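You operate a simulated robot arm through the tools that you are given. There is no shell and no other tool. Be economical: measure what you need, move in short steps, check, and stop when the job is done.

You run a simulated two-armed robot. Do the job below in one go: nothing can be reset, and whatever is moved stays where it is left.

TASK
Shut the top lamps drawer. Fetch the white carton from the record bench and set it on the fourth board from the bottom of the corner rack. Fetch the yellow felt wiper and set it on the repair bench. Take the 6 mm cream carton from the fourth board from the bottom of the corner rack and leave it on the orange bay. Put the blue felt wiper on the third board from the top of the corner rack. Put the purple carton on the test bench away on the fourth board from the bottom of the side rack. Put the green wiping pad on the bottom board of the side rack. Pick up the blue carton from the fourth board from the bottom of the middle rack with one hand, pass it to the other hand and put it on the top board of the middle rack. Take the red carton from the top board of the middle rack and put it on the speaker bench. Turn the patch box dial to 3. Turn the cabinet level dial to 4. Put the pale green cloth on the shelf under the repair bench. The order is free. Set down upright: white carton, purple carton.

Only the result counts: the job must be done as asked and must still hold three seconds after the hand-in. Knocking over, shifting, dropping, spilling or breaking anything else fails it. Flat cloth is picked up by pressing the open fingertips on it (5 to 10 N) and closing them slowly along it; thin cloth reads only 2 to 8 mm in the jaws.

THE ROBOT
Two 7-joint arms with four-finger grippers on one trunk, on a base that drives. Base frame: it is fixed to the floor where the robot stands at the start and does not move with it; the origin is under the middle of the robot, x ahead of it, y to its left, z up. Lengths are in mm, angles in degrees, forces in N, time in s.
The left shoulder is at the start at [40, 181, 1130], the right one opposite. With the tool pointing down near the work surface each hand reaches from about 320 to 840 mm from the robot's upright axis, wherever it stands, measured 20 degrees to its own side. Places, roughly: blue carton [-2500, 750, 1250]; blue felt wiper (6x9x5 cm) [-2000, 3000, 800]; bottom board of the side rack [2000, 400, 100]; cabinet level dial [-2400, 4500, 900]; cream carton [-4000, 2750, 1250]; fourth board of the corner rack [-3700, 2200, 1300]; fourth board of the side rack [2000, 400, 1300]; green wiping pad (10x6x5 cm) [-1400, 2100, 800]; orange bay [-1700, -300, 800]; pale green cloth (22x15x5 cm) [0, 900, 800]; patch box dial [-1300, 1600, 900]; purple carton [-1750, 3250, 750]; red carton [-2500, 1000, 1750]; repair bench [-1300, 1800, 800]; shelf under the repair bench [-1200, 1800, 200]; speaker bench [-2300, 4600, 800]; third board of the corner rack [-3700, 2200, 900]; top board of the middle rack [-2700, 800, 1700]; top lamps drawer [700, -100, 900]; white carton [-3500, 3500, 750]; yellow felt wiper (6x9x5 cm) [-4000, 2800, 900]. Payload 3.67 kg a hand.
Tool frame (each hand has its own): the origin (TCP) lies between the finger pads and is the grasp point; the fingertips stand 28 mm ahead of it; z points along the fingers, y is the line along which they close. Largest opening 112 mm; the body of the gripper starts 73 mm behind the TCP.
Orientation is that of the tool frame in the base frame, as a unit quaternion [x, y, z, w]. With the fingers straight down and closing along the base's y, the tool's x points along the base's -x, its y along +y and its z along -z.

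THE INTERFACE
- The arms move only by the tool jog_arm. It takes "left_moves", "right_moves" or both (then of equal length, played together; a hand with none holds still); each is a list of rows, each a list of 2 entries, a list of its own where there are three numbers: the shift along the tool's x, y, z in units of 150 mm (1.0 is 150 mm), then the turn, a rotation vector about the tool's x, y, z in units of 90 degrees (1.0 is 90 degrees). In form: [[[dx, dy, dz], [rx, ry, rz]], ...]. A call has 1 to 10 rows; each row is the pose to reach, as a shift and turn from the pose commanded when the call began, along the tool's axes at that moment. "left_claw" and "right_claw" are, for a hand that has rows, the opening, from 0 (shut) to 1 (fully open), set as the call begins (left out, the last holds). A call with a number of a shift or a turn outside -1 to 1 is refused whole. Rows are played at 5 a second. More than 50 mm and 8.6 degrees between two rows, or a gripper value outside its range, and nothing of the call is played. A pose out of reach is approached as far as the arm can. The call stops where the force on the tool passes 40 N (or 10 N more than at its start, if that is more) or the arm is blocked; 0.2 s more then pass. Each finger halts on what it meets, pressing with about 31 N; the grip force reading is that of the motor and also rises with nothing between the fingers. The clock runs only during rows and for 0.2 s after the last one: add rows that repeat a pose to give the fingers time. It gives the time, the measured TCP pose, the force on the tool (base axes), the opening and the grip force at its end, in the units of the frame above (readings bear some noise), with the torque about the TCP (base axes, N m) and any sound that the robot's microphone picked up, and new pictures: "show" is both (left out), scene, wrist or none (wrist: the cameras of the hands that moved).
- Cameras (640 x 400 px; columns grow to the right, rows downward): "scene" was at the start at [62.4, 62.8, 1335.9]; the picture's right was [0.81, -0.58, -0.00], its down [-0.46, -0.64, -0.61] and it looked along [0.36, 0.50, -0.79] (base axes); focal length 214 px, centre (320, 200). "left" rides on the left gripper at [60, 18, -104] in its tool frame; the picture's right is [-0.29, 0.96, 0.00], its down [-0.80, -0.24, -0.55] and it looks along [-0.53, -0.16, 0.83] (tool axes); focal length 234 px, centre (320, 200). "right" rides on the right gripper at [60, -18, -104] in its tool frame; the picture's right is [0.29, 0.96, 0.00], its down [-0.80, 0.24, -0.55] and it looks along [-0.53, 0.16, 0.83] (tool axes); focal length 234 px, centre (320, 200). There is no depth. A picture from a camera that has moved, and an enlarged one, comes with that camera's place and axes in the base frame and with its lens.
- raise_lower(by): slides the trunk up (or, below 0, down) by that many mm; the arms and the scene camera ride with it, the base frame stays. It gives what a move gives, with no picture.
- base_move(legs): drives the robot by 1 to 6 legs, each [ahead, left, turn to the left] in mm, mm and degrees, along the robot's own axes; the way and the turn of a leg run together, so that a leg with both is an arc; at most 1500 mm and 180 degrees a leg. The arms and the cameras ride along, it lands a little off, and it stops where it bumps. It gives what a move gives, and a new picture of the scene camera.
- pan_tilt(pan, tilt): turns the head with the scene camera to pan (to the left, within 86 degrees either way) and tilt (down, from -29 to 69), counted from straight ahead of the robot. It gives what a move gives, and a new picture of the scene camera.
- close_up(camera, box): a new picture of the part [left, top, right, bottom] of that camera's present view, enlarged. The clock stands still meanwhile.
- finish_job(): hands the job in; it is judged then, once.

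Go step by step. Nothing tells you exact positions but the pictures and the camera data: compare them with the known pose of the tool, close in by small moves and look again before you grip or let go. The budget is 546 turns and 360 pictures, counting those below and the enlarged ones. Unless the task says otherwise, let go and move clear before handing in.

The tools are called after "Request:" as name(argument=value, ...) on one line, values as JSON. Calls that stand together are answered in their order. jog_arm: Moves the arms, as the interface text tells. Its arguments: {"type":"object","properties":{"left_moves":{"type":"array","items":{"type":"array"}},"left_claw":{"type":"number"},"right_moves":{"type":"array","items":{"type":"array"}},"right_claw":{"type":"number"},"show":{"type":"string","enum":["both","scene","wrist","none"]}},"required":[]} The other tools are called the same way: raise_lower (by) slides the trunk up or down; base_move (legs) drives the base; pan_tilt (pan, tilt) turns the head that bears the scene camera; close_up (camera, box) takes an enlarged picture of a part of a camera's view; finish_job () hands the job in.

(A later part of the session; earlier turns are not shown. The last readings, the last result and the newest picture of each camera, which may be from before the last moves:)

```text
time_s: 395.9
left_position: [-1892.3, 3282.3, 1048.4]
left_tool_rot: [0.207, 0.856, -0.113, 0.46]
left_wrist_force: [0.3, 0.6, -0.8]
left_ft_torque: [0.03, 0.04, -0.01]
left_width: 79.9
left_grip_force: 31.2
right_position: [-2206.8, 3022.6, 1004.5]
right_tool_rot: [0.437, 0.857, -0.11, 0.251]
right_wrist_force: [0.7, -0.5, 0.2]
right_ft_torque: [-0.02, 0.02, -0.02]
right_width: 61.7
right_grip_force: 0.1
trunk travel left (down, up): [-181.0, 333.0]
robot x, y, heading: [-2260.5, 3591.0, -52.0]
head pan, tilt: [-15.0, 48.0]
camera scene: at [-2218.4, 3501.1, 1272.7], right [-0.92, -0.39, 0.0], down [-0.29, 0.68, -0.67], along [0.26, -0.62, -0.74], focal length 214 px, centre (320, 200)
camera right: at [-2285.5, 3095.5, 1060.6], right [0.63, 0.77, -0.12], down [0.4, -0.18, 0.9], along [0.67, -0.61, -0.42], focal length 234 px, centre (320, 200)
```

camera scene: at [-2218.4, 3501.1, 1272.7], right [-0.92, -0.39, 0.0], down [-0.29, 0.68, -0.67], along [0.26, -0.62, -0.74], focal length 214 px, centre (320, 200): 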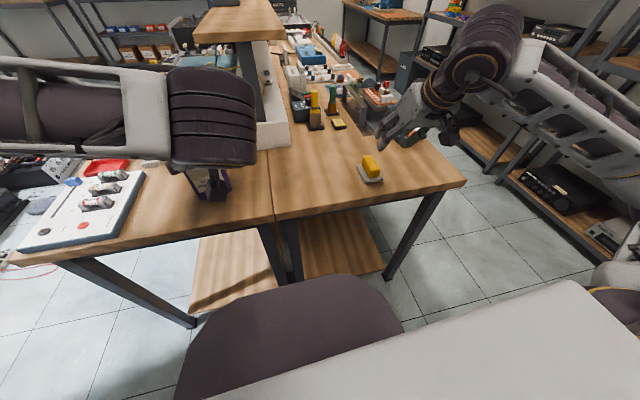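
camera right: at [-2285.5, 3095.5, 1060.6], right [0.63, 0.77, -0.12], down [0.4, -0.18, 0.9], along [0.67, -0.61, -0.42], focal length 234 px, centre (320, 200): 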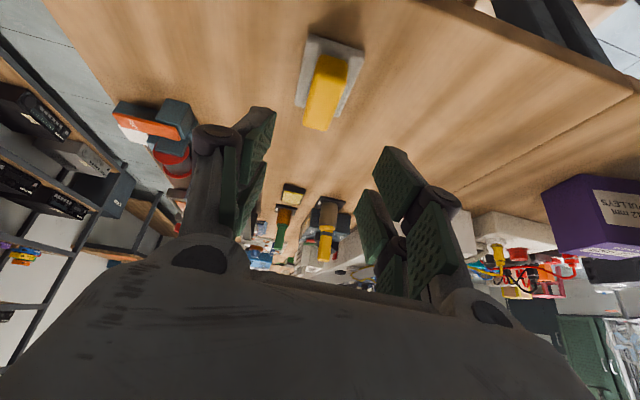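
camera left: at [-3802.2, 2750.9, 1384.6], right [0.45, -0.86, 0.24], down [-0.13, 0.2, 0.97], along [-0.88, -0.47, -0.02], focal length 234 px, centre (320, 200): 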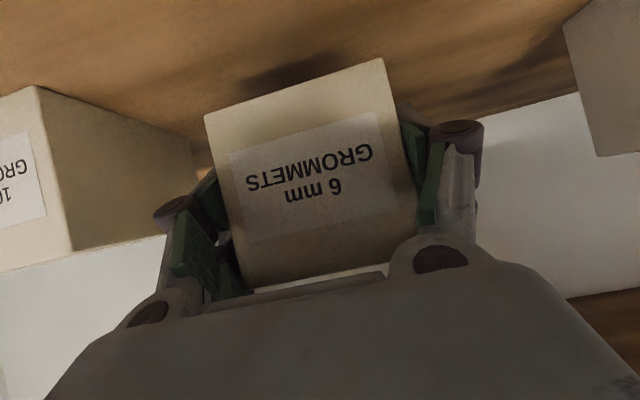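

The yellow wiper is on the repair bench. Next, with the right hand, the purple carton: I shift left and measure it.

Request:
raise_lower(by=100)

Request:
base_move(legs=[[-60, 0, -1], [0, 350, 0]])

Request:
pan_tilt(pan=-10, tilt=48)

Request:
close_up(camera="scene", box=[280, 120, 440, 240])

```text
time_s: 397.2
left_position: [-1892.5, 3282.2, 1147.4]
left_tool_rot: [0.207, 0.856, -0.112, 0.46]
left_wrist_force: [-0.2, 0.4, -1.7]
left_ft_torque: [0.03, 0.05, 0.0]
left_width: 79.8
left_grip_force: 31.4
right_position: [-2207.6, 3022.7, 1104.0]
right_tool_rot: [0.436, 0.857, -0.11, 0.251]
right_wrist_force: [-1.1, 0.6, -0.1]
right_ft_torque: [0.02, -0.01, 0.0]
right_width: 61.5
right_grip_force: 0.0
trunk travel left (down, up): [-281.0, 233.0]
robot x, y, heading: [-2258.0, 3587.3, -52.2]
head pan, tilt: [-15.0, 48.0]
```

```text
time_s: 400.1
left_position: [-1656.0, 3533.4, 1146.6]
left_tool_rot: [0.214, 0.854, -0.117, 0.459]
left_wrist_force: [0.2, 0.6, -1.2]
left_ft_torque: [-0.02, 0.06, -0.03]
left_width: 79.7
left_grip_force: 31.0
right_position: [-1973.7, 3279.2, 1103.0]
right_tool_rot: [0.444, 0.853, -0.112, 0.25]
right_wrist_force: [-0.3, -0.4, -0.3]
right_ft_torque: [0.02, 0.01, 0.01]
right_width: 61.5
right_grip_force: 0.0
trunk travel left (down, up): [-281.0, 233.0]
robot x, y, heading: [-2016.8, 3845.7, -53.3]
head pan, tilt: [-15.0, 48.0]
camera scene: at [-1977.5, 3757.3, 1372.1], right [-0.93, -0.37, 0.0], down [-0.28, 0.69, -0.67], along [0.25, -0.62, -0.74], focal length 214 px, centre (320, 200)
```

scene: 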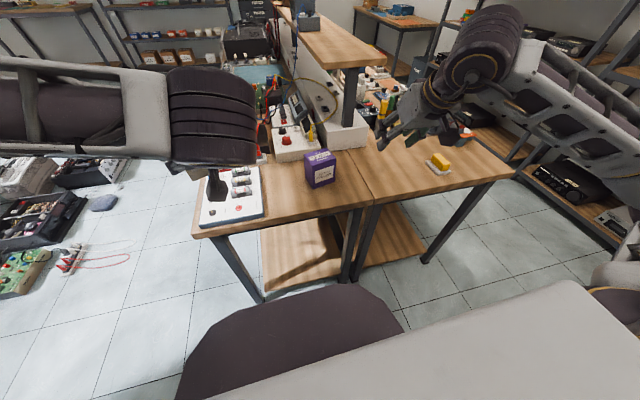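

```text
time_s: 400.8
left_position: [-1655.1, 3534.4, 1147.7]
left_tool_rot: [0.214, 0.855, -0.117, 0.459]
left_wrist_force: [-0.2, 0.2, -2.2]
left_ft_torque: [0.01, 0.08, -0.01]
left_width: 79.6
left_grip_force: 30.8
right_position: [-1975.0, 3278.9, 1103.7]
right_tool_rot: [0.444, 0.853, -0.112, 0.25]
right_wrist_force: [0.7, 0.8, 0.7]
right_ft_torque: [0.01, 0.03, -0.01]
right_width: 61.7
right_grip_force: 0.2
trunk travel left (down, up): [-281.0, 233.0]
robot x, y, heading: [-2016.4, 3845.0, -52.9]
head pan, tilt: [-10.0, 48.0]
camera scene: at [-1971.1, 3760.4, 1372.1], right [-0.89, -0.45, 0.0], down [-0.34, 0.66, -0.67], along [0.3, -0.6, -0.74], focal length 214 px, centre (320, 200)
```

scene: 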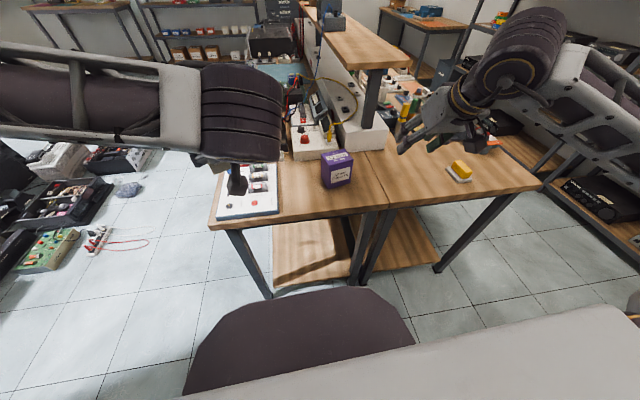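

```text
3.33 times, centred on (360, 180) of scene
camera zoom: at [-1971.1, 3760.4, 1372.1], right [-0.89, -0.45, 0.0], down [-0.34, 0.66, -0.67], along [0.3, -0.6, -0.74], focal length 715 px, centre (187, 267)
```

zoom: 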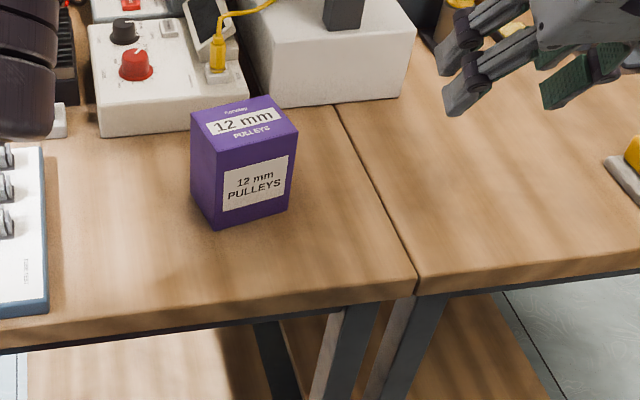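

The purple carton is 93 × 65 × 109 mm, yawed about 10°. I pitch the right hand forward and line up with it.

Request:
base_move(legs=[[60, 0, 0]])

Request:
jog_arm(right_moves=[[[0, 0.2, 0], [0, -0.08, 0]], [[0, 0.4, 0], [0, -0.16, 0]], [[0, 0.6, 0], [0, -0.24, 0]], [[0, 0.8, 0], [0, -0.31, 0]]], right_claw=1, show="none")

Request:
jog_arm(right_moves=[[[0.2, 0, 0.1], [-0.048, 0, -0.028]], [[0.4, 0, 0.2], [-0.096, 0, -0.056]], [[0.6, 0, 0.3], [-0.096, 0, -0.056]]])

```text
time_s: 401.8
left_position: [-1620.2, 3485.6, 1147.1]
left_tool_rot: [0.215, 0.854, -0.116, 0.459]
left_wrist_force: [0.6, -0.4, -2.1]
left_ft_torque: [0.01, 0.03, 0.03]
left_width: 79.6
left_grip_force: 30.3
right_position: [-1939.0, 3231.5, 1102.0]
right_tool_rot: [0.444, 0.853, -0.112, 0.25]
right_wrist_force: [0.1, -0.3, -0.7]
right_ft_torque: [0.0, 0.0, -0.03]
right_width: 61.6
right_grip_force: 0.1
trunk travel left (down, up): [-281.0, 233.0]
robot x, y, heading: [-1978.9, 3802.0, -53.2]
head pan, tilt: [-10.0, 48.0]
camera scene: at [-1935.3, 3712.0, 1372.0], right [-0.89, -0.45, 0.0], down [-0.34, 0.66, -0.67], along [0.3, -0.6, -0.74], focal length 214 px, centre (320, 200)
```

scene: 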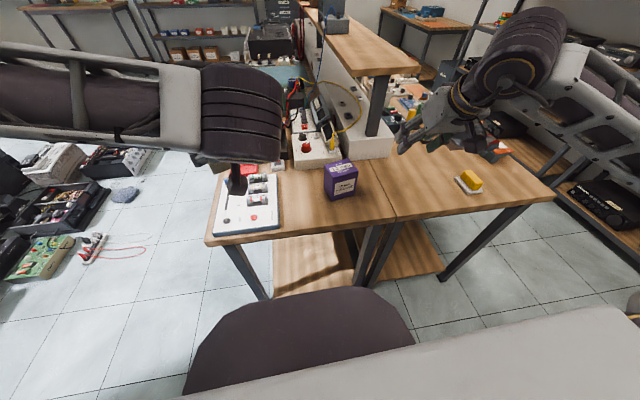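

```text
time_s: 402.8
left_position: [-1619.9, 3485.9, 1147.0]
left_tool_rot: [0.214, 0.854, -0.116, 0.459]
left_wrist_force: [0.3, 0.4, -1.8]
left_ft_torque: [0.0, 0.0, -0.03]
left_width: 80.0
left_grip_force: 31.2
right_position: [-1815.9, 3284.5, 1116.8]
right_tool_rot: [0.405, 0.768, -0.216, 0.447]
right_wrist_force: [-0.8, -0.4, 0.3]
right_ft_torque: [0.0, 0.0, -0.03]
right_width: 112.3
right_grip_force: 0.0
right hand out of reach, approached as far as the arm can: row 3, 4
trunk travel left (down, up): [-281.0, 233.0]
robot x, y, heading: [-1981.2, 3796.0, -53.2]
head pan, tilt: [-10.0, 48.0]
```

```text
time_s: 403.6
left_position: [-1620.3, 3485.1, 1147.7]
left_tool_rot: [0.215, 0.854, -0.117, 0.459]
left_wrist_force: [-0.1, 0.0, -1.3]
left_ft_torque: [0.0, -0.01, 0.03]
left_width: 79.4
left_grip_force: 31.3
right_position: [-1805.8, 3279.3, 1011.8]
right_tool_rot: [0.336, 0.799, -0.176, 0.467]
right_wrist_force: [-0.1, -0.5, -1.2]
right_ft_torque: [-0.03, 0.0, -0.02]
right_width: 112.0
right_grip_force: 0.0
right hand out of reach, approached as far as the arm can: row 1, 2, 3
trunk travel left (down, up): [-281.0, 233.0]
robot x, y, heading: [-1982.0, 3797.7, -52.9]
head pan, tilt: [-10.0, 48.0]
camera scene: at [-1935.7, 3712.2, 1372.1], right [-0.89, -0.45, 0.0], down [-0.34, 0.66, -0.67], along [0.3, -0.6, -0.74], focal length 214 px, centre (320, 200)
camera right: at [-1902.5, 3349.9, 1011.0], right [0.57, 0.79, -0.22], down [0.09, 0.2, 0.97], along [0.81, -0.58, 0.05], focal length 234 px, centre (320, 200)
```

scene: 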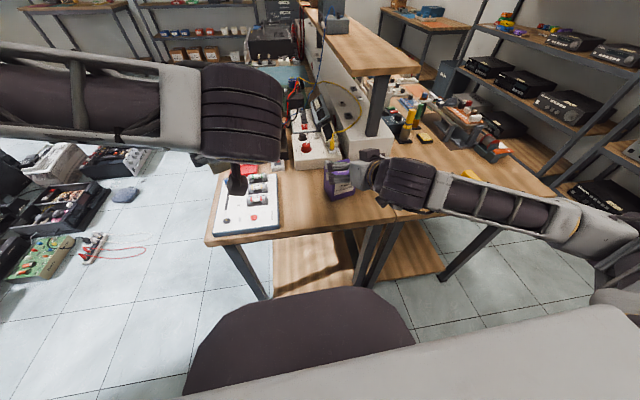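
right: 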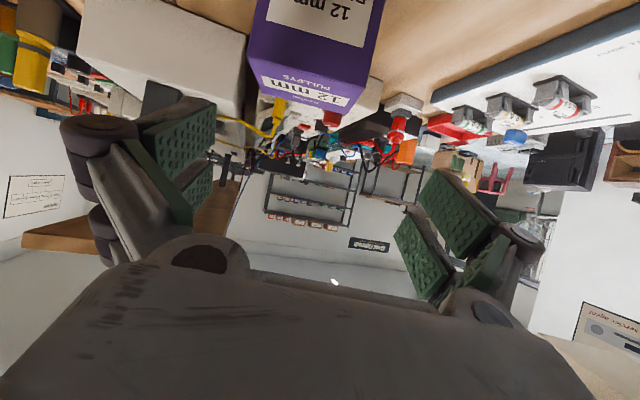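

Request:
raise_lower(by=-130)

Request:
close_up(camera="right", box=[0, 0, 640, 400])

```text
time_s: 405.2
left_position: [-1619.4, 3485.2, 1017.7]
left_tool_rot: [0.215, 0.854, -0.117, 0.458]
left_wrist_force: [0.5, 0.4, -2.7]
left_ft_torque: [0.02, 0.03, -0.02]
left_width: 79.8
left_grip_force: 30.7
right_position: [-1805.3, 3279.5, 882.1]
right_tool_rot: [0.336, 0.799, -0.176, 0.467]
right_wrist_force: [0.2, 0.0, -0.4]
right_ft_torque: [-0.01, 0.0, 0.02]
right_width: 111.8
right_grip_force: 0.1
trunk travel left (down, up): [-151.0, 363.0]
robot x, y, heading: [-1980.4, 3796.3, -52.9]
head pan, tilt: [-10.0, 48.0]
```

```text
1.00 times, centred on (320, 200) of right (not enlarged: the box is as wide or as high as the picture)
camera zoom: at [-1902.7, 3350.3, 881.9], right [0.57, 0.79, -0.22], down [0.09, 0.2, 0.97], along [0.81, -0.58, 0.05], focal length 234 px, centre (320, 200)
```

zoom: 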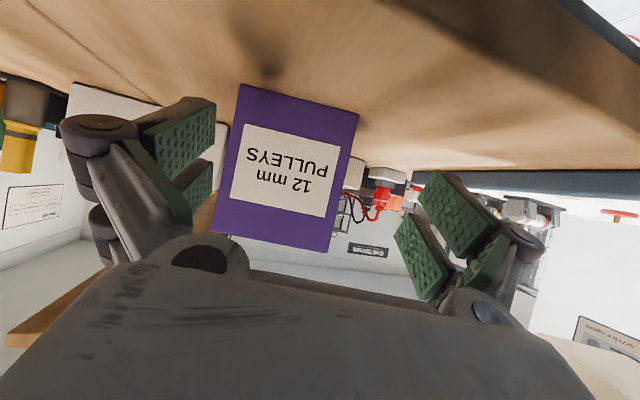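

Request:
jog_arm(right_moves=[[[0.02, -0.07, 0.01], [-0.02, 0, -0.011]], [[0.035, -0.13, 0.02], [-0.038, 0, -0.022]]], show="wrist")

```text
time_s: 405.8
left_position: [-1619.6, 3486.6, 1017.3]
left_tool_rot: [0.215, 0.854, -0.116, 0.459]
left_wrist_force: [-0.7, 0.8, -1.6]
left_ft_torque: [0.02, 0.03, 0.0]
left_width: 79.8
left_grip_force: 30.9
right_position: [-1818.8, 3265.2, 874.6]
right_tool_rot: [0.307, 0.81, -0.16, 0.473]
right_wrist_force: [-1.0, -0.7, 0.4]
right_ft_torque: [-0.02, -0.01, -0.02]
right_width: 111.7
right_grip_force: 0.1
trunk travel left (down, up): [-151.0, 363.0]
robot x, y, heading: [-1981.4, 3798.0, -53.3]
head pan, tilt: [-10.0, 48.0]
camera right: at [-1921.4, 3328.3, 874.8], right [0.52, 0.83, -0.22], down [0.07, 0.21, 0.97], along [0.85, -0.52, 0.05], focal length 234 px, centre (320, 200)
```

right: 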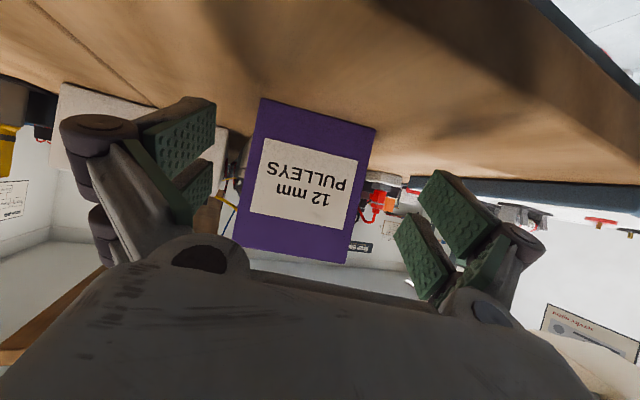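

Request:
jog_arm(right_moves=[[[-0.1, -0.01, 0.17], [0, 0, 0]], [[-0.2, -0.015, 0.35], [0, 0, 0]], [[-0.3, -0.015, 0.52], [0, 0, 0]]], show="wrist")

```text
time_s: 406.6
left_position: [-1619.1, 3484.3, 1016.8]
left_tool_rot: [0.214, 0.854, -0.116, 0.46]
left_wrist_force: [0.2, 0.2, -1.4]
left_ft_torque: [0.02, 0.01, -0.01]
left_width: 79.6
left_grip_force: 30.7
right_position: [-1750.2, 3205.2, 875.7]
right_tool_rot: [0.308, 0.809, -0.161, 0.473]
right_wrist_force: [0.3, -0.9, -0.5]
right_ft_torque: [-0.05, -0.02, 0.02]
right_width: 112.3
right_grip_force: 0.0
trunk travel left (down, up): [-151.0, 363.0]
robot x, y, heading: [-1983.0, 3795.4, -53.1]
head pan, tilt: [-10.0, 48.0]
camera right: at [-1852.3, 3269.1, 875.0], right [0.52, 0.83, -0.22], down [0.08, 0.21, 0.97], along [0.85, -0.52, 0.05], focal length 234 px, centre (320, 200)
```

right: 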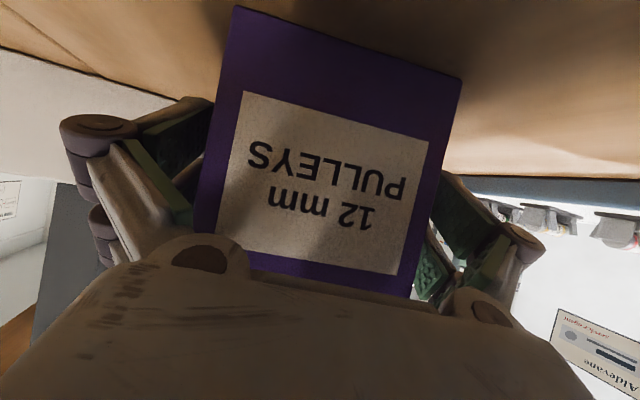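

Straddled. I close on the purple carton and lift.

Request:
jog_arm(right_moves=[[[0, 0, 0], [0, 0, 0]], [[0, 0, 0], [0, 0, 0]], [[0, 0, 0], [0, 0, 0]]], right_claw=0, show="none")

Request:
raise_lower(by=150)

Request:
close_up(camera="right", box=[0, 0, 640, 400])

```text
time_s: 407.4
left_position: [-1619.9, 3486.3, 1017.6]
left_tool_rot: [0.215, 0.855, -0.116, 0.458]
left_wrist_force: [0.8, -0.2, -2.1]
left_ft_torque: [0.0, 0.02, 0.0]
left_width: 79.7
left_grip_force: 30.8
right_position: [-1750.7, 3206.3, 876.9]
right_tool_rot: [0.307, 0.809, -0.162, 0.475]
right_wrist_force: [0.3, -1.9, 6.6]
right_ft_torque: [-0.59, -0.04, -0.03]
right_width: 90.0
right_grip_force: 31.0
trunk travel left (down, up): [-151.0, 363.0]
robot x, y, heading: [-1980.6, 3797.0, -53.1]
head pan, tilt: [-10.0, 48.0]
```

```text
time_s: 409.1
left_position: [-1620.3, 3486.0, 1166.6]
left_tool_rot: [0.215, 0.854, -0.117, 0.459]
left_wrist_force: [0.1, 0.5, -1.1]
left_ft_torque: [0.01, 0.02, 0.0]
left_width: 79.7
left_grip_force: 30.9
right_position: [-1751.8, 3206.5, 1025.1]
right_tool_rot: [0.308, 0.81, -0.16, 0.473]
right_wrist_force: [0.8, -0.4, -2.0]
right_ft_torque: [-0.01, 0.01, 0.01]
right_width: 89.8
right_grip_force: 31.4
trunk travel left (down, up): [-301.0, 213.0]
robot x, y, heading: [-1983.4, 3795.3, -53.3]
head pan, tilt: [-10.0, 48.0]
```

```text
1.00 times, centred on (320, 200) of right (not enlarged: the box is as wide or as high as the picture)
camera zoom: at [-1852.8, 3269.4, 1024.3], right [0.52, 0.83, -0.22], down [0.08, 0.21, 0.97], along [0.85, -0.52, 0.05], focal length 234 px, centre (320, 200)
```

zoom: 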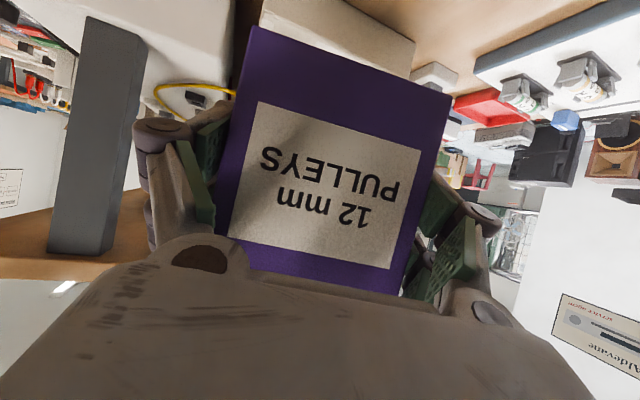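

Purple held (90 mm). With cream in the left and purple in the right hand I drive round into the rack aisle.

Request:
raise_lower(by=210)

Request:
base_move(legs=[[-50, 0, 0], [0, -700, 0], [0, -700, 0]])

Request:
pan_tilt(pan=0, tilt=35)

```text
time_s: 411.4
left_position: [-1619.0, 3484.3, 1375.5]
left_tool_rot: [0.215, 0.854, -0.117, 0.459]
left_wrist_force: [-0.4, -0.3, -2.0]
left_ft_torque: [0.02, 0.01, 0.0]
left_width: 79.7
left_grip_force: 30.4
right_position: [-1751.1, 3205.8, 1234.9]
right_tool_rot: [0.308, 0.81, -0.161, 0.473]
right_wrist_force: [0.6, -0.2, -2.4]
right_ft_torque: [0.0, 0.03, 0.01]
right_width: 89.8
right_grip_force: 31.2
trunk travel left (down, up): [-511.0, 3.0]
robot x, y, heading: [-1981.6, 3799.7, -53.0]
head pan, tilt: [-10.0, 48.0]
```

```text
time_s: 419.4
left_position: [-2746.1, 2672.7, 1377.1]
left_tool_rot: [0.198, 0.858, -0.108, 0.461]
left_wrist_force: [-0.1, -0.5, -1.7]
left_ft_torque: [0.01, 0.02, -0.03]
left_width: 79.6
left_grip_force: 30.5
right_position: [-2867.6, 2389.4, 1234.1]
right_tool_rot: [0.293, 0.815, -0.152, 0.476]
right_wrist_force: [0.0, 1.1, -1.6]
right_ft_torque: [0.03, 0.04, 0.0]
right_width: 89.5
right_grip_force: 31.8
trunk travel left (down, up): [-511.0, 3.0]
robot x, y, heading: [-3123.0, 2972.1, -51.0]
head pan, tilt: [-10.0, 48.0]
camera scene: at [-3070.4, 2888.6, 1601.6], right [-0.87, -0.49, 0.0], down [-0.36, 0.65, -0.67], along [0.32, -0.58, -0.74], focal length 214 px, centre (320, 200)
```

scene: 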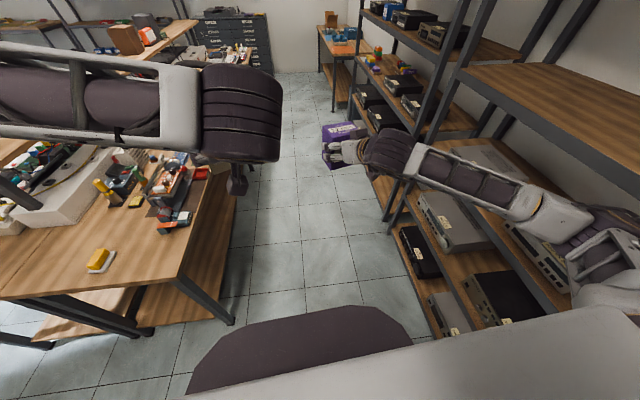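

```text
time_s: 420.2
left_position: [-2747.3, 2672.4, 1377.4]
left_tool_rot: [0.2, 0.858, -0.109, 0.461]
left_wrist_force: [-0.7, 0.1, -1.8]
left_ft_torque: [0.01, 0.01, 0.02]
left_width: 79.7
left_grip_force: 31.1
right_position: [-2868.1, 2388.9, 1234.7]
right_tool_rot: [0.293, 0.815, -0.151, 0.476]
right_wrist_force: [0.3, 0.9, -2.2]
right_ft_torque: [0.01, 0.04, 0.01]
right_width: 89.4
right_grip_force: 31.2
trunk travel left (down, up): [-511.0, 3.0]
robot x, y, heading: [-3122.2, 2972.5, -50.8]
head pan, tilt: [0.0, 35.0]
camera scene: at [-3054.5, 2888.0, 1620.6], right [-0.78, -0.63, 0.0], down [-0.36, 0.45, -0.82], along [0.52, -0.64, -0.57], focal length 214 px, centre (320, 200)
```

scene: 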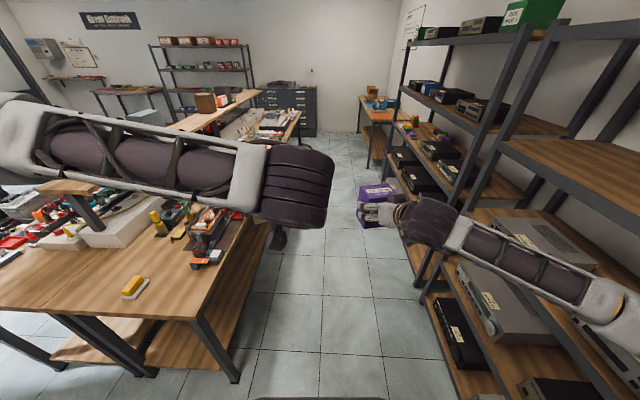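

Request:
base_move(legs=[[0, 90, -2], [1000, 0, 0]])

Request:
base_move(legs=[[1000, 0, 0]])

```text
time_s: 426.3
left_position: [-2067.4, 1900.9, 1376.8]
left_tool_rot: [0.211, 0.856, -0.114, 0.459]
left_wrist_force: [-1.0, 0.0, -1.6]
left_ft_torque: [0.03, 0.04, 0.02]
left_width: 79.7
left_grip_force: 30.5
right_position: [-2196.8, 1622.0, 1235.0]
right_tool_rot: [0.305, 0.811, -0.159, 0.474]
right_wrist_force: [0.0, 0.3, -1.2]
right_ft_torque: [0.01, 0.01, -0.01]
right_width: 89.8
right_grip_force: 31.2
trunk travel left (down, up): [-511.0, 3.0]
robot x, y, heading: [-2427.4, 2210.4, -52.6]
head pan, tilt: [0.0, 35.0]
camera scene: at [-2367.3, 2127.1, 1620.7], right [-0.8, -0.61, 0.0], down [-0.35, 0.46, -0.82], along [0.5, -0.65, -0.57], focal length 214 px, centre (320, 200)
```

scene: 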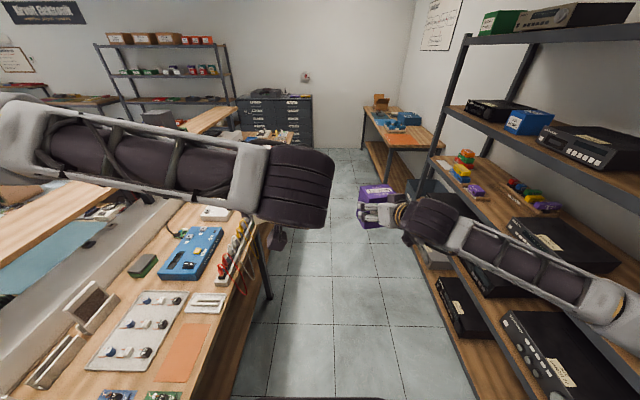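

```text
time_s: 431.5
left_position: [-1484.5, 1119.8, 1377.8]
left_tool_rot: [0.216, 0.854, -0.117, 0.458]
left_wrist_force: [0.3, 0.8, -2.6]
left_ft_torque: [0.04, 0.07, -0.01]
left_width: 79.8
left_grip_force: 30.8
right_position: [-1614.3, 841.9, 1233.8]
right_tool_rot: [0.308, 0.809, -0.16, 0.474]
right_wrist_force: [0.0, 0.2, -1.4]
right_ft_torque: [0.02, 0.03, 0.0]
right_width: 89.7
right_grip_force: 30.5
trunk travel left (down, up): [-511.0, 3.0]
robot x, y, heading: [-1846.0, 1434.8, -52.9]
head pan, tilt: [0.0, 35.0]
camera scene: at [-1781.1, 1348.6, 1620.7], right [-0.8, -0.6, 0.0], down [-0.34, 0.46, -0.82], along [0.49, -0.66, -0.57], focal length 214 px, centre (320, 200)
```

scene: 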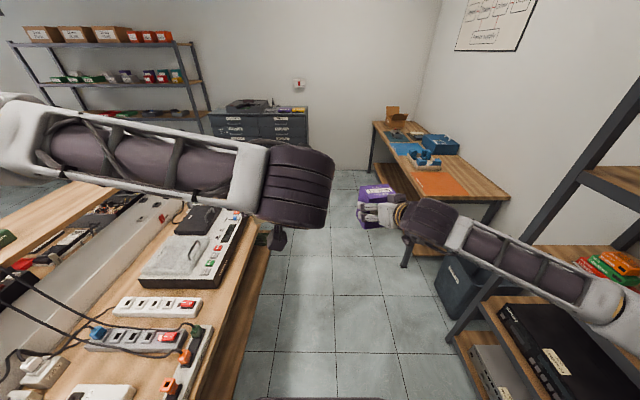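

Request:
base_move(legs=[[1310, 0, 0], [0, 0, -45], [0, 0, -45]])

Request:
pan_tilt(pan=15, tilt=45)

```text
time_s: 442.8
left_position: [-1397.7, 27.2, 1376.6]
left_tool_rot: [0.762, 0.442, -0.41, 0.237]
left_wrist_force: [-0.1, -0.7, -2.8]
left_ft_torque: [0.03, 0.02, 0.01]
left_width: 79.4
left_grip_force: 31.4
right_position: [-1673.1, 166.5, 1234.3]
right_tool_rot: [0.794, 0.346, -0.451, 0.216]
right_wrist_force: [-0.4, 0.1, -1.9]
right_ft_torque: [0.01, -0.01, -0.01]
right_width: 89.7
right_grip_force: 30.4
trunk travel left (down, up): [-511.0, 3.0]
robot x, y, heading: [-1077.0, 381.1, -144.5]
head pan, tilt: [0.0, 35.0]
camera scene: at [-1166.6, 320.4, 1620.6], right [-0.58, 0.81, 0.0], down [0.47, 0.33, -0.82], along [-0.67, -0.47, -0.57], focal length 214 px, centre (320, 200)
```

scene: 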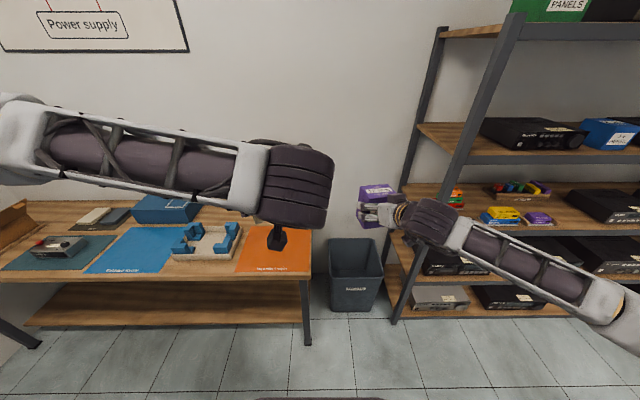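

```text
time_s: 443.6
left_position: [-1397.9, 28.7, 1376.9]
left_tool_rot: [0.762, 0.442, -0.41, 0.237]
left_wrist_force: [0.6, 0.4, -1.0]
left_ft_torque: [0.03, -0.03, -0.01]
left_width: 79.6
left_grip_force: 31.7
right_position: [-1673.7, 167.2, 1235.0]
right_tool_rot: [0.794, 0.345, -0.45, 0.217]
right_wrist_force: [-0.8, 0.3, -2.1]
right_ft_torque: [0.05, -0.01, 0.01]
right_width: 89.8
right_grip_force: 31.0
trunk travel left (down, up): [-511.0, 3.0]
robot x, y, heading: [-1078.4, 383.1, -144.3]
head pan, tilt: [15.0, 45.0]
camera scene: at [-1146.9, 309.3, 1605.8], right [-0.77, 0.64, 0.0], down [0.45, 0.54, -0.71], along [-0.45, -0.55, -0.71], focal length 214 px, centre (320, 200)
```

scene: 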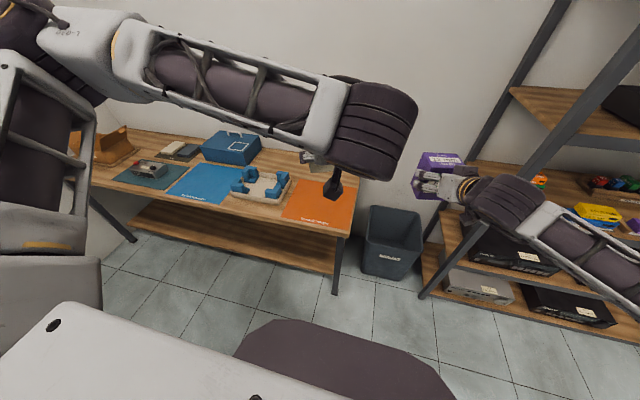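

The orange bay is right ahead. I move so that the left hand is above it.

Request:
base_move(legs=[[346, 115, 0]])

Request:
raise_lower(by=-300)

Request:
pan_tilt(pan=20, tilt=50)

```text
time_s: 445.9
left_position: [-1614.5, -270.7, 1378.2]
left_tool_rot: [0.76, 0.444, -0.41, 0.239]
left_wrist_force: [0.1, -0.1, -1.3]
left_ft_torque: [0.01, -0.01, -0.01]
left_width: 79.8
left_grip_force: 30.8
right_position: [-1891.0, -133.4, 1235.4]
right_tool_rot: [0.793, 0.347, -0.451, 0.217]
right_wrist_force: [0.6, 0.9, -1.8]
right_ft_torque: [-0.01, -0.02, -0.03]
right_width: 89.7
right_grip_force: 31.2
trunk travel left (down, up): [-511.0, 3.0]
robot x, y, heading: [-1293.5, 82.7, -144.3]
head pan, tilt: [15.0, 45.0]
camera scene: at [-1364.7, 12.6, 1606.0], right [-0.77, 0.63, 0.0], down [0.45, 0.55, -0.71], along [-0.45, -0.55, -0.71], focal length 214 px, centre (320, 200)
```

scene: 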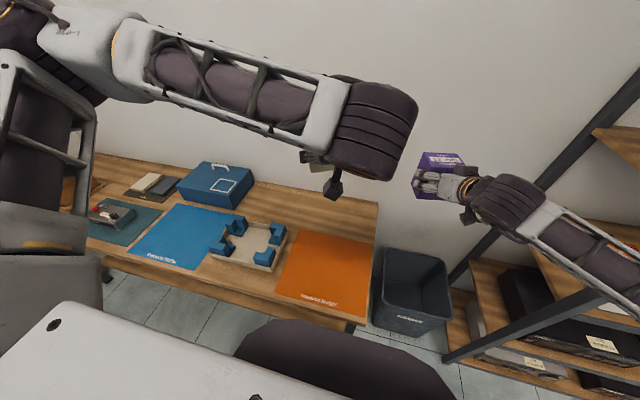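

```text
time_s: 448.9
left_position: [-1615.6, -271.4, 1078.7]
left_tool_rot: [0.76, 0.444, -0.41, 0.238]
left_wrist_force: [0.3, 1.1, -1.6]
left_ft_torque: [0.02, 0.01, 0.01]
left_width: 79.7
left_grip_force: 31.3
right_position: [-1892.1, -134.6, 935.0]
right_tool_rot: [0.794, 0.347, -0.451, 0.216]
right_wrist_force: [0.1, 1.1, -2.7]
right_ft_torque: [-0.02, -0.02, 0.01]
right_width: 89.8
right_grip_force: 30.9
trunk travel left (down, up): [-211.0, 303.0]
robot x, y, heading: [-1296.2, 85.5, -144.2]
head pan, tilt: [15.0, 45.0]
```

```text
time_s: 449.6
left_position: [-1615.8, -271.9, 1077.8]
left_tool_rot: [0.761, 0.445, -0.409, 0.238]
left_wrist_force: [-0.5, -0.8, -0.7]
left_ft_torque: [0.02, 0.0, -0.02]
left_width: 79.7
left_grip_force: 31.1
right_position: [-1891.3, -134.7, 935.3]
right_tool_rot: [0.794, 0.347, -0.45, 0.217]
right_wrist_force: [-1.1, -0.5, -1.6]
right_ft_torque: [-0.02, -0.01, 0.01]
right_width: 89.8
right_grip_force: 31.0
trunk travel left (down, up): [-211.0, 303.0]
robot x, y, heading: [-1296.8, 84.8, -144.3]
head pan, tilt: [20.0, 50.0]
camera scene: at [-1357.8, 10.2, 1300.0], right [-0.83, 0.56, 0.0], down [0.43, 0.63, -0.64], along [-0.36, -0.53, -0.77], focal length 214 px, centre (320, 200)
```

scene: 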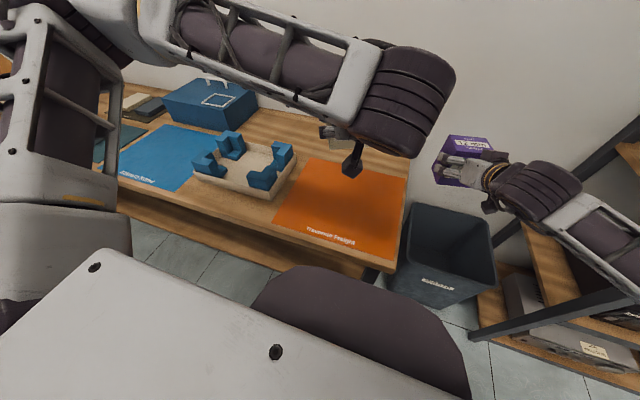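

Request:
jog_arm(left_moves=[[[0.24, -0.05, 0.12], [0, 0, 0]], [[0.45, -0.1, 0.26], [0, 0, 0]], [[0.67, -0.15, 0.4], [0, 0, 0]], [[0.87, -0.15, 0.5], [0, 0, 0]]])

```text
time_s: 450.6
left_position: [-1606.9, -291.9, 948.8]
left_tool_rot: [0.762, 0.443, -0.41, 0.236]
left_wrist_force: [0.3, 0.0, -1.0]
left_ft_torque: [0.04, 0.01, 0.0]
left_width: 79.7
left_grip_force: 31.0
left hand out of reach, approached as far as the arm can: row 1, 2, 3, 4
right_position: [-1891.9, -134.1, 936.1]
right_tool_rot: [0.794, 0.347, -0.451, 0.217]
right_wrist_force: [0.5, 1.4, -2.2]
right_ft_torque: [-0.01, -0.01, -0.03]
right_width: 89.7
right_grip_force: 31.0
trunk travel left (down, up): [-211.0, 303.0]
robot x, y, heading: [-1297.7, 80.6, -144.3]
head pan, tilt: [20.0, 50.0]
camera scene: at [-1357.5, 10.3, 1300.0], right [-0.83, 0.56, 0.0], down [0.43, 0.63, -0.64], along [-0.36, -0.53, -0.77], focal length 214 px, centre (320, 200)
camera left: at [-1533.0, -197.8, 956.1], right [0.75, -0.61, 0.24], down [-0.19, 0.13, 0.97], along [-0.63, -0.78, -0.02], focal length 234 px, centre (320, 200)
```

scene: 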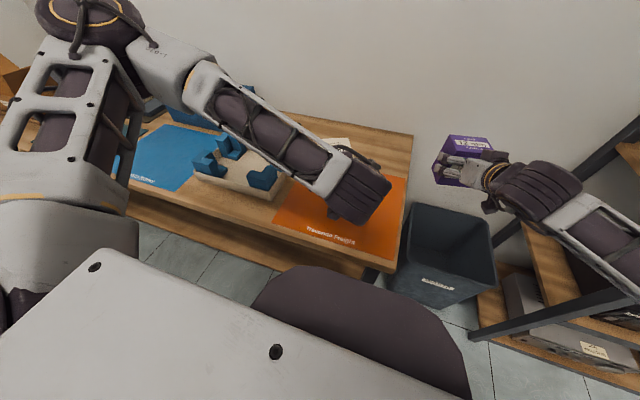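
left: 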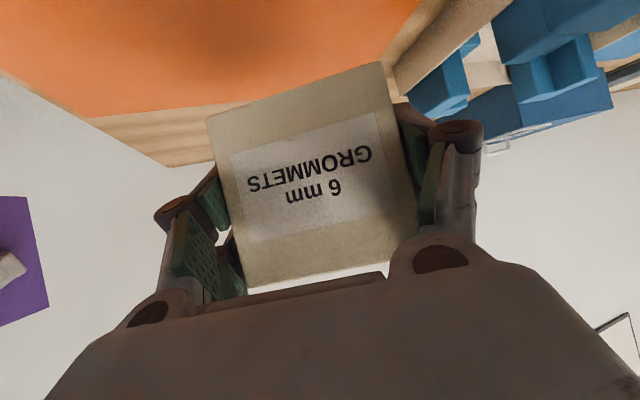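

Request:
raise_lower(by=-85)

Request:
raise_lower(by=-10)

Request:
raise_lower(by=-8)

```text
time_s: 451.8
left_position: [-1607.5, -291.6, 863.1]
left_tool_rot: [0.761, 0.444, -0.409, 0.237]
left_wrist_force: [-0.2, 0.8, -1.8]
left_ft_torque: [0.05, -0.05, 0.0]
left_width: 79.7
left_grip_force: 31.1
right_position: [-1892.6, -134.3, 850.1]
right_tool_rot: [0.794, 0.346, -0.45, 0.216]
right_wrist_force: [-0.4, -0.7, -1.8]
right_ft_torque: [0.05, 0.01, -0.02]
right_width: 90.0
right_grip_force: 30.9
trunk travel left (down, up): [-126.0, 388.0]
robot x, y, heading: [-1296.1, 83.3, -144.3]
head pan, tilt: [20.0, 50.0]
```

```text
time_s: 452.4
left_position: [-1607.4, -291.9, 853.3]
left_tool_rot: [0.761, 0.444, -0.409, 0.237]
left_wrist_force: [0.4, -0.8, -1.6]
left_ft_torque: [0.04, -0.02, 0.03]
left_width: 79.8
left_grip_force: 30.6
right_position: [-1890.4, -133.8, 840.3]
right_tool_rot: [0.794, 0.346, -0.451, 0.216]
right_wrist_force: [0.2, -0.2, -2.5]
right_ft_torque: [0.02, -0.04, -0.04]
right_width: 89.9
right_grip_force: 30.7
trunk travel left (down, up): [-116.0, 398.0]
robot x, y, heading: [-1291.9, 83.7, -144.2]
head pan, tilt: [20.0, 50.0]
```

```text
time_s: 452.9
left_position: [-1607.5, -291.8, 845.6]
left_tool_rot: [0.761, 0.443, -0.41, 0.237]
left_wrist_force: [-0.5, -0.2, -1.5]
left_ft_torque: [0.04, -0.04, 0.02]
left_width: 79.8
left_grip_force: 31.3
right_position: [-1891.8, -134.2, 831.5]
right_tool_rot: [0.794, 0.346, -0.451, 0.216]
right_wrist_force: [0.2, 0.3, -2.4]
right_ft_torque: [0.02, -0.03, 0.01]
right_width: 89.8
right_grip_force: 31.6
trunk travel left (down, up): [-108.0, 406.0]
robot x, y, heading: [-1294.7, 84.9, -144.4]
head pan, tilt: [20.0, 50.0]
```

Request:
raise_lower(by=-10)

Request:
raise_lower(by=-10)

Request:
close_up(camera="left", box=[0, 0, 640, 400])

```text
time_s: 453.5
left_position: [-1605.8, -290.4, 837.5]
left_tool_rot: [0.759, 0.443, -0.414, 0.237]
left_wrist_force: [4.5, 1.4, 35.2]
left_ft_torque: [-0.71, -0.8, 0.08]
left_width: 80.3
left_grip_force: 30.8
right_position: [-1890.6, -134.1, 823.6]
right_tool_rot: [0.793, 0.346, -0.451, 0.217]
right_wrist_force: [0.0, -0.2, -2.3]
right_ft_torque: [0.0, -0.01, -0.02]
right_width: 89.8
right_grip_force: 31.0
trunk travel left (down, up): [-98.0, 416.0]
robot x, y, heading: [-1298.6, 83.4, -144.1]
head pan, tilt: [20.0, 50.0]
```

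```text
time_s: 453.9
left_position: [-1606.9, -291.5, 832.5]
left_tool_rot: [0.759, 0.442, -0.414, 0.238]
left_wrist_force: [3.9, 5.6, 14.1]
left_ft_torque: [-0.19, -0.77, 0.31]
left_width: 79.6
left_grip_force: 31.0
right_position: [-1891.2, -133.3, 815.2]
right_tool_rot: [0.794, 0.346, -0.45, 0.217]
right_wrist_force: [-0.2, 0.1, -2.0]
right_ft_torque: [0.02, -0.02, 0.01]
right_width: 89.4
right_grip_force: 30.9
trunk travel left (down, up): [-92.0, 422.0]
robot x, y, heading: [-1293.0, 82.6, -144.4]
head pan, tilt: [20.0, 50.0]
stopped: the force on the tool passed its limit at 58 N (the readings are from after the stop); the commanded pose is now the measured one
```

```text
1.00 times, centred on (320, 200) of left (not enlarged: the box is as wide or as high as the picture)
camera zoom: at [-1532.9, -197.0, 839.1], right [0.76, -0.61, 0.24], down [-0.19, 0.14, 0.97], along [-0.63, -0.78, -0.01], focal length 234 px, centre (320, 200)
```

zoom: 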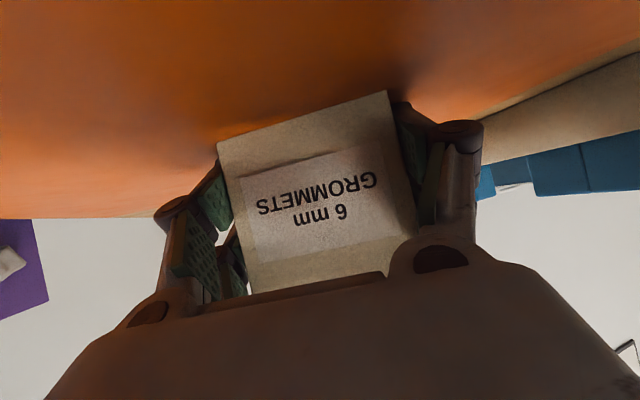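

The carton stands on the orange mat. I release and back off.

Request:
jog_arm(left_moves=[[[0, 0, 0], [0, 0, 0]], [[0, 0, 0], [0, 0, 0]]], left_claw=1, show="none")

Request:
jog_arm(left_moves=[[[0.1, 0, -0.2], [0, 0, 0]], [[0.2, 0, -0.4], [0, 0, 0]], [[0.25, 0, -0.65], [0, 0, 0]], [[0.25, 0, -0.85], [0, 0, 0]]])

```text
time_s: 454.5
left_position: [-1606.9, -291.9, 830.6]
left_tool_rot: [0.76, 0.443, -0.411, 0.238]
left_wrist_force: [-0.5, -0.6, -0.2]
left_ft_torque: [0.01, 0.02, -0.02]
left_width: 112.3
left_grip_force: 0.1
right_position: [-1892.0, -135.2, 814.9]
right_tool_rot: [0.794, 0.347, -0.45, 0.217]
right_wrist_force: [0.1, 0.3, -1.8]
right_ft_torque: [0.04, 0.01, 0.03]
right_width: 89.7
right_grip_force: 30.9
trunk travel left (down, up): [-92.0, 422.0]
robot x, y, heading: [-1296.8, 81.3, -144.3]
head pan, tilt: [20.0, 50.0]
```

```text
time_s: 455.5
left_position: [-1558.4, -247.8, 894.2]
left_tool_rot: [0.761, 0.443, -0.41, 0.238]
left_wrist_force: [0.7, -0.3, 0.3]
left_ft_torque: [0.01, -0.01, 0.01]
left_width: 112.0
left_grip_force: 0.0
left hand out of reach, approached as far as the arm can: row 1, 2, 3, 4
right_position: [-1891.2, -133.5, 816.2]
right_tool_rot: [0.794, 0.347, -0.45, 0.217]
right_wrist_force: [0.7, 0.0, -1.7]
right_ft_torque: [0.02, -0.01, -0.04]
right_width: 89.8
right_grip_force: 31.4
trunk travel left (down, up): [-92.0, 422.0]
robot x, y, heading: [-1294.5, 83.5, -144.0]
head pan, tilt: [20.0, 50.0]
camera scene: at [-1357.1, 11.0, 1179.8], right [-0.83, 0.56, 0.0], down [0.43, 0.63, -0.64], along [-0.36, -0.53, -0.77], focal length 214 px, centre (320, 200)
camera left: at [-1484.7, -153.4, 901.5], right [0.75, -0.61, 0.24], down [-0.19, 0.14, 0.97], along [-0.63, -0.78, -0.01], focal length 234 px, centre (320, 200)
```

scene: 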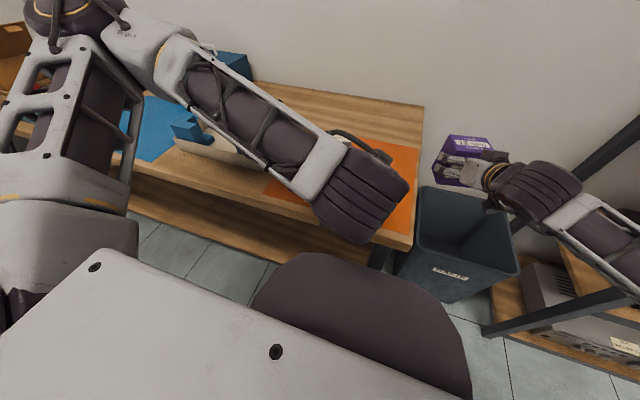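
left: 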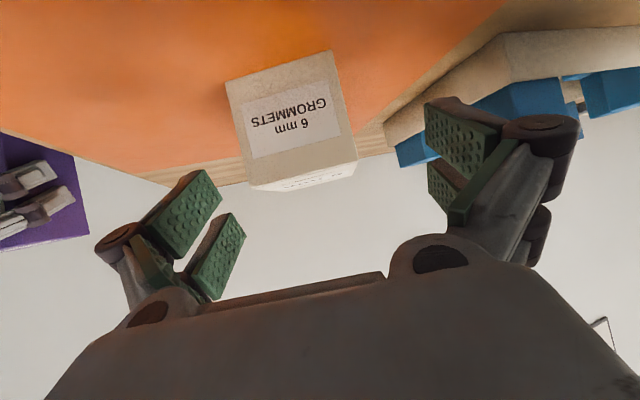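

Cream carton placed on the orange bay. I raise and back away.

Request:
raise_lower(by=400)

Request:
base_move(legs=[[-330, 0, 0]])

Request:
close_up(camera="scene", box=[220, 120, 480, 280])

```text
time_s: 459.4
left_position: [-1558.5, -248.7, 1294.6]
left_tool_rot: [0.76, 0.442, -0.412, 0.238]
left_wrist_force: [0.5, -0.5, -0.1]
left_ft_torque: [0.0, -0.02, -0.03]
left_width: 111.9
left_grip_force: 0.0
right_position: [-1890.6, -133.9, 1216.0]
right_tool_rot: [0.794, 0.347, -0.45, 0.217]
right_wrist_force: [0.0, 1.0, -1.8]
right_ft_torque: [0.08, -0.04, 0.0]
right_width: 89.3
right_grip_force: 30.9
trunk travel left (down, up): [-492.0, 22.0]
robot x, y, heading: [-1296.0, 79.2, -144.6]
head pan, tilt: [20.0, 50.0]
```

```text
time_s: 461.6
left_position: [-1292.4, -55.9, 1294.5]
left_tool_rot: [0.761, 0.444, -0.41, 0.237]
left_wrist_force: [0.0, 0.1, -0.7]
left_ft_torque: [0.01, -0.01, -0.01]
left_width: 111.9
left_grip_force: 0.1
right_position: [-1624.9, 55.8, 1215.1]
right_tool_rot: [0.794, 0.347, -0.45, 0.217]
right_wrist_force: [-0.2, -0.8, -3.0]
right_ft_torque: [0.0, -0.03, 0.02]
right_width: 89.8
right_grip_force: 31.2
trunk travel left (down, up): [-492.0, 22.0]
robot x, y, heading: [-1026.8, 278.6, -144.1]
head pan, tilt: [20.0, 50.0]
camera scene: at [-1091.4, 201.7, 1580.6], right [-0.83, 0.56, 0.0], down [0.43, 0.63, -0.64], along [-0.36, -0.53, -0.77], focal length 214 px, centre (320, 200)
```

scene: 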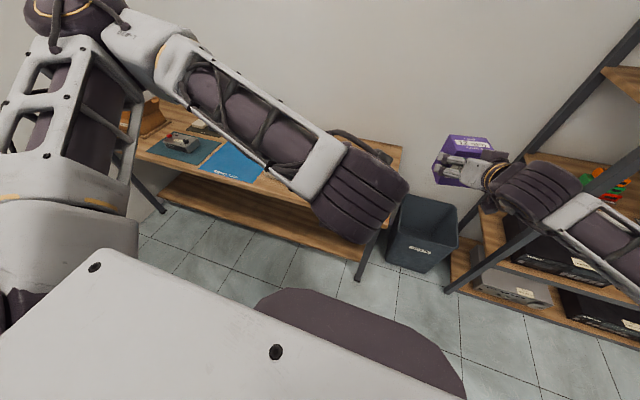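

```text
2.46 times, centred on (350, 200) of scene
camera zoom: at [-1091.4, 201.7, 1580.6], right [-0.83, 0.56, 0.0], down [0.43, 0.63, -0.64], along [-0.36, -0.53, -0.77], focal length 528 px, centre (246, 200)
```

zoom: 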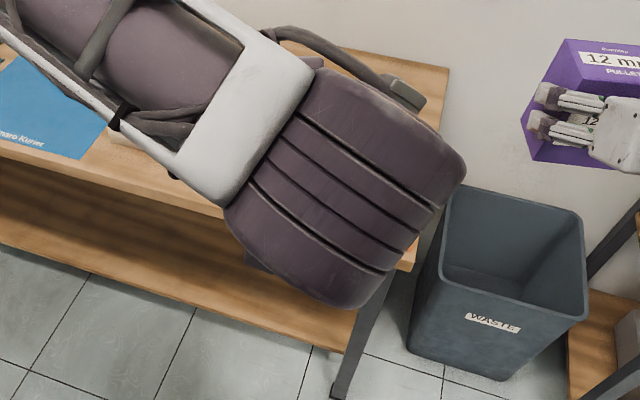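

Next the patch dial and the green pad from the aisle, using the left hand while the right keeps the purple carton. I turn to face the repair bench.

Request:
base_move(legs=[[0, 0, 90], [0, 0, 91], [0, 1050, 0]])

Request:
pan_tilt(pan=15, tilt=40)

```text
time_s: 475.6
left_position: [-1401.4, 1424.3, 1295.0]
left_tool_rot: [-0.458, 0.752, 0.245, 0.406]
left_wrist_force: [-0.1, -0.5, 0.2]
left_ft_torque: [0.0, -0.02, 0.01]
left_width: 112.0
left_grip_force: 0.1
right_position: [-1065.0, 1322.8, 1215.2]
right_tool_rot: [-0.362, 0.787, 0.226, 0.446]
right_wrist_force: [0.1, 0.1, -1.1]
right_ft_torque: [-0.05, 0.05, -0.01]
right_width: 89.7
right_grip_force: 31.3
trunk travel left (down, up): [-492.0, 22.0]
robot x, y, heading: [-1652.4, 1081.5, 37.7]
head pan, tilt: [20.0, 50.0]
camera scene: at [-1596.4, 1160.9, 1580.8], right [0.85, -0.53, 0.0], down [-0.41, -0.65, -0.64], along [0.34, 0.54, -0.77], focal length 214 px, centre (320, 200)
```

scene: 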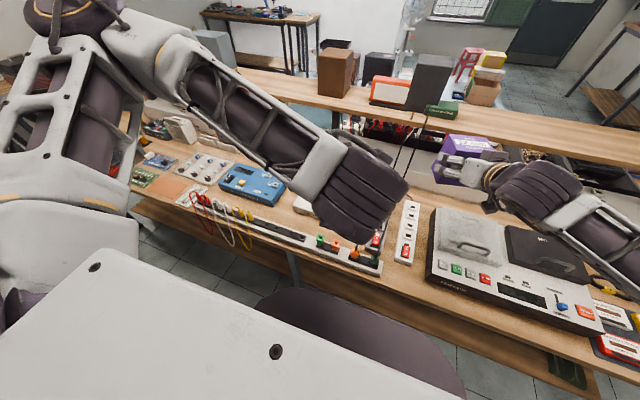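

```text
time_s: 476.3
left_position: [-1402.2, 1425.0, 1294.4]
left_tool_rot: [-0.458, 0.751, 0.246, 0.406]
left_wrist_force: [0.4, 1.2, 0.0]
left_ft_torque: [0.02, -0.01, -0.01]
left_width: 111.9
left_grip_force: 0.1
right_position: [-1065.1, 1324.8, 1217.0]
right_tool_rot: [-0.361, 0.788, 0.224, 0.446]
right_wrist_force: [0.0, -0.9, -3.5]
right_ft_torque: [0.0, 0.01, -0.01]
right_width: 90.1
right_grip_force: 31.2
trunk travel left (down, up): [-492.0, 22.0]
robot x, y, heading: [-1651.9, 1079.1, 37.8]
head pan, tilt: [15.0, 40.0]
camera scene: at [-1586.7, 1164.4, 1594.9], right [0.8, -0.6, 0.0], down [-0.39, -0.51, -0.77], along [0.46, 0.61, -0.64], focal length 214 px, centre (320, 200)
```

scene: 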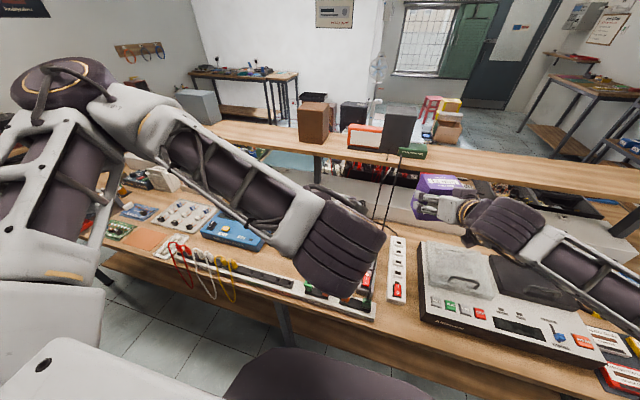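

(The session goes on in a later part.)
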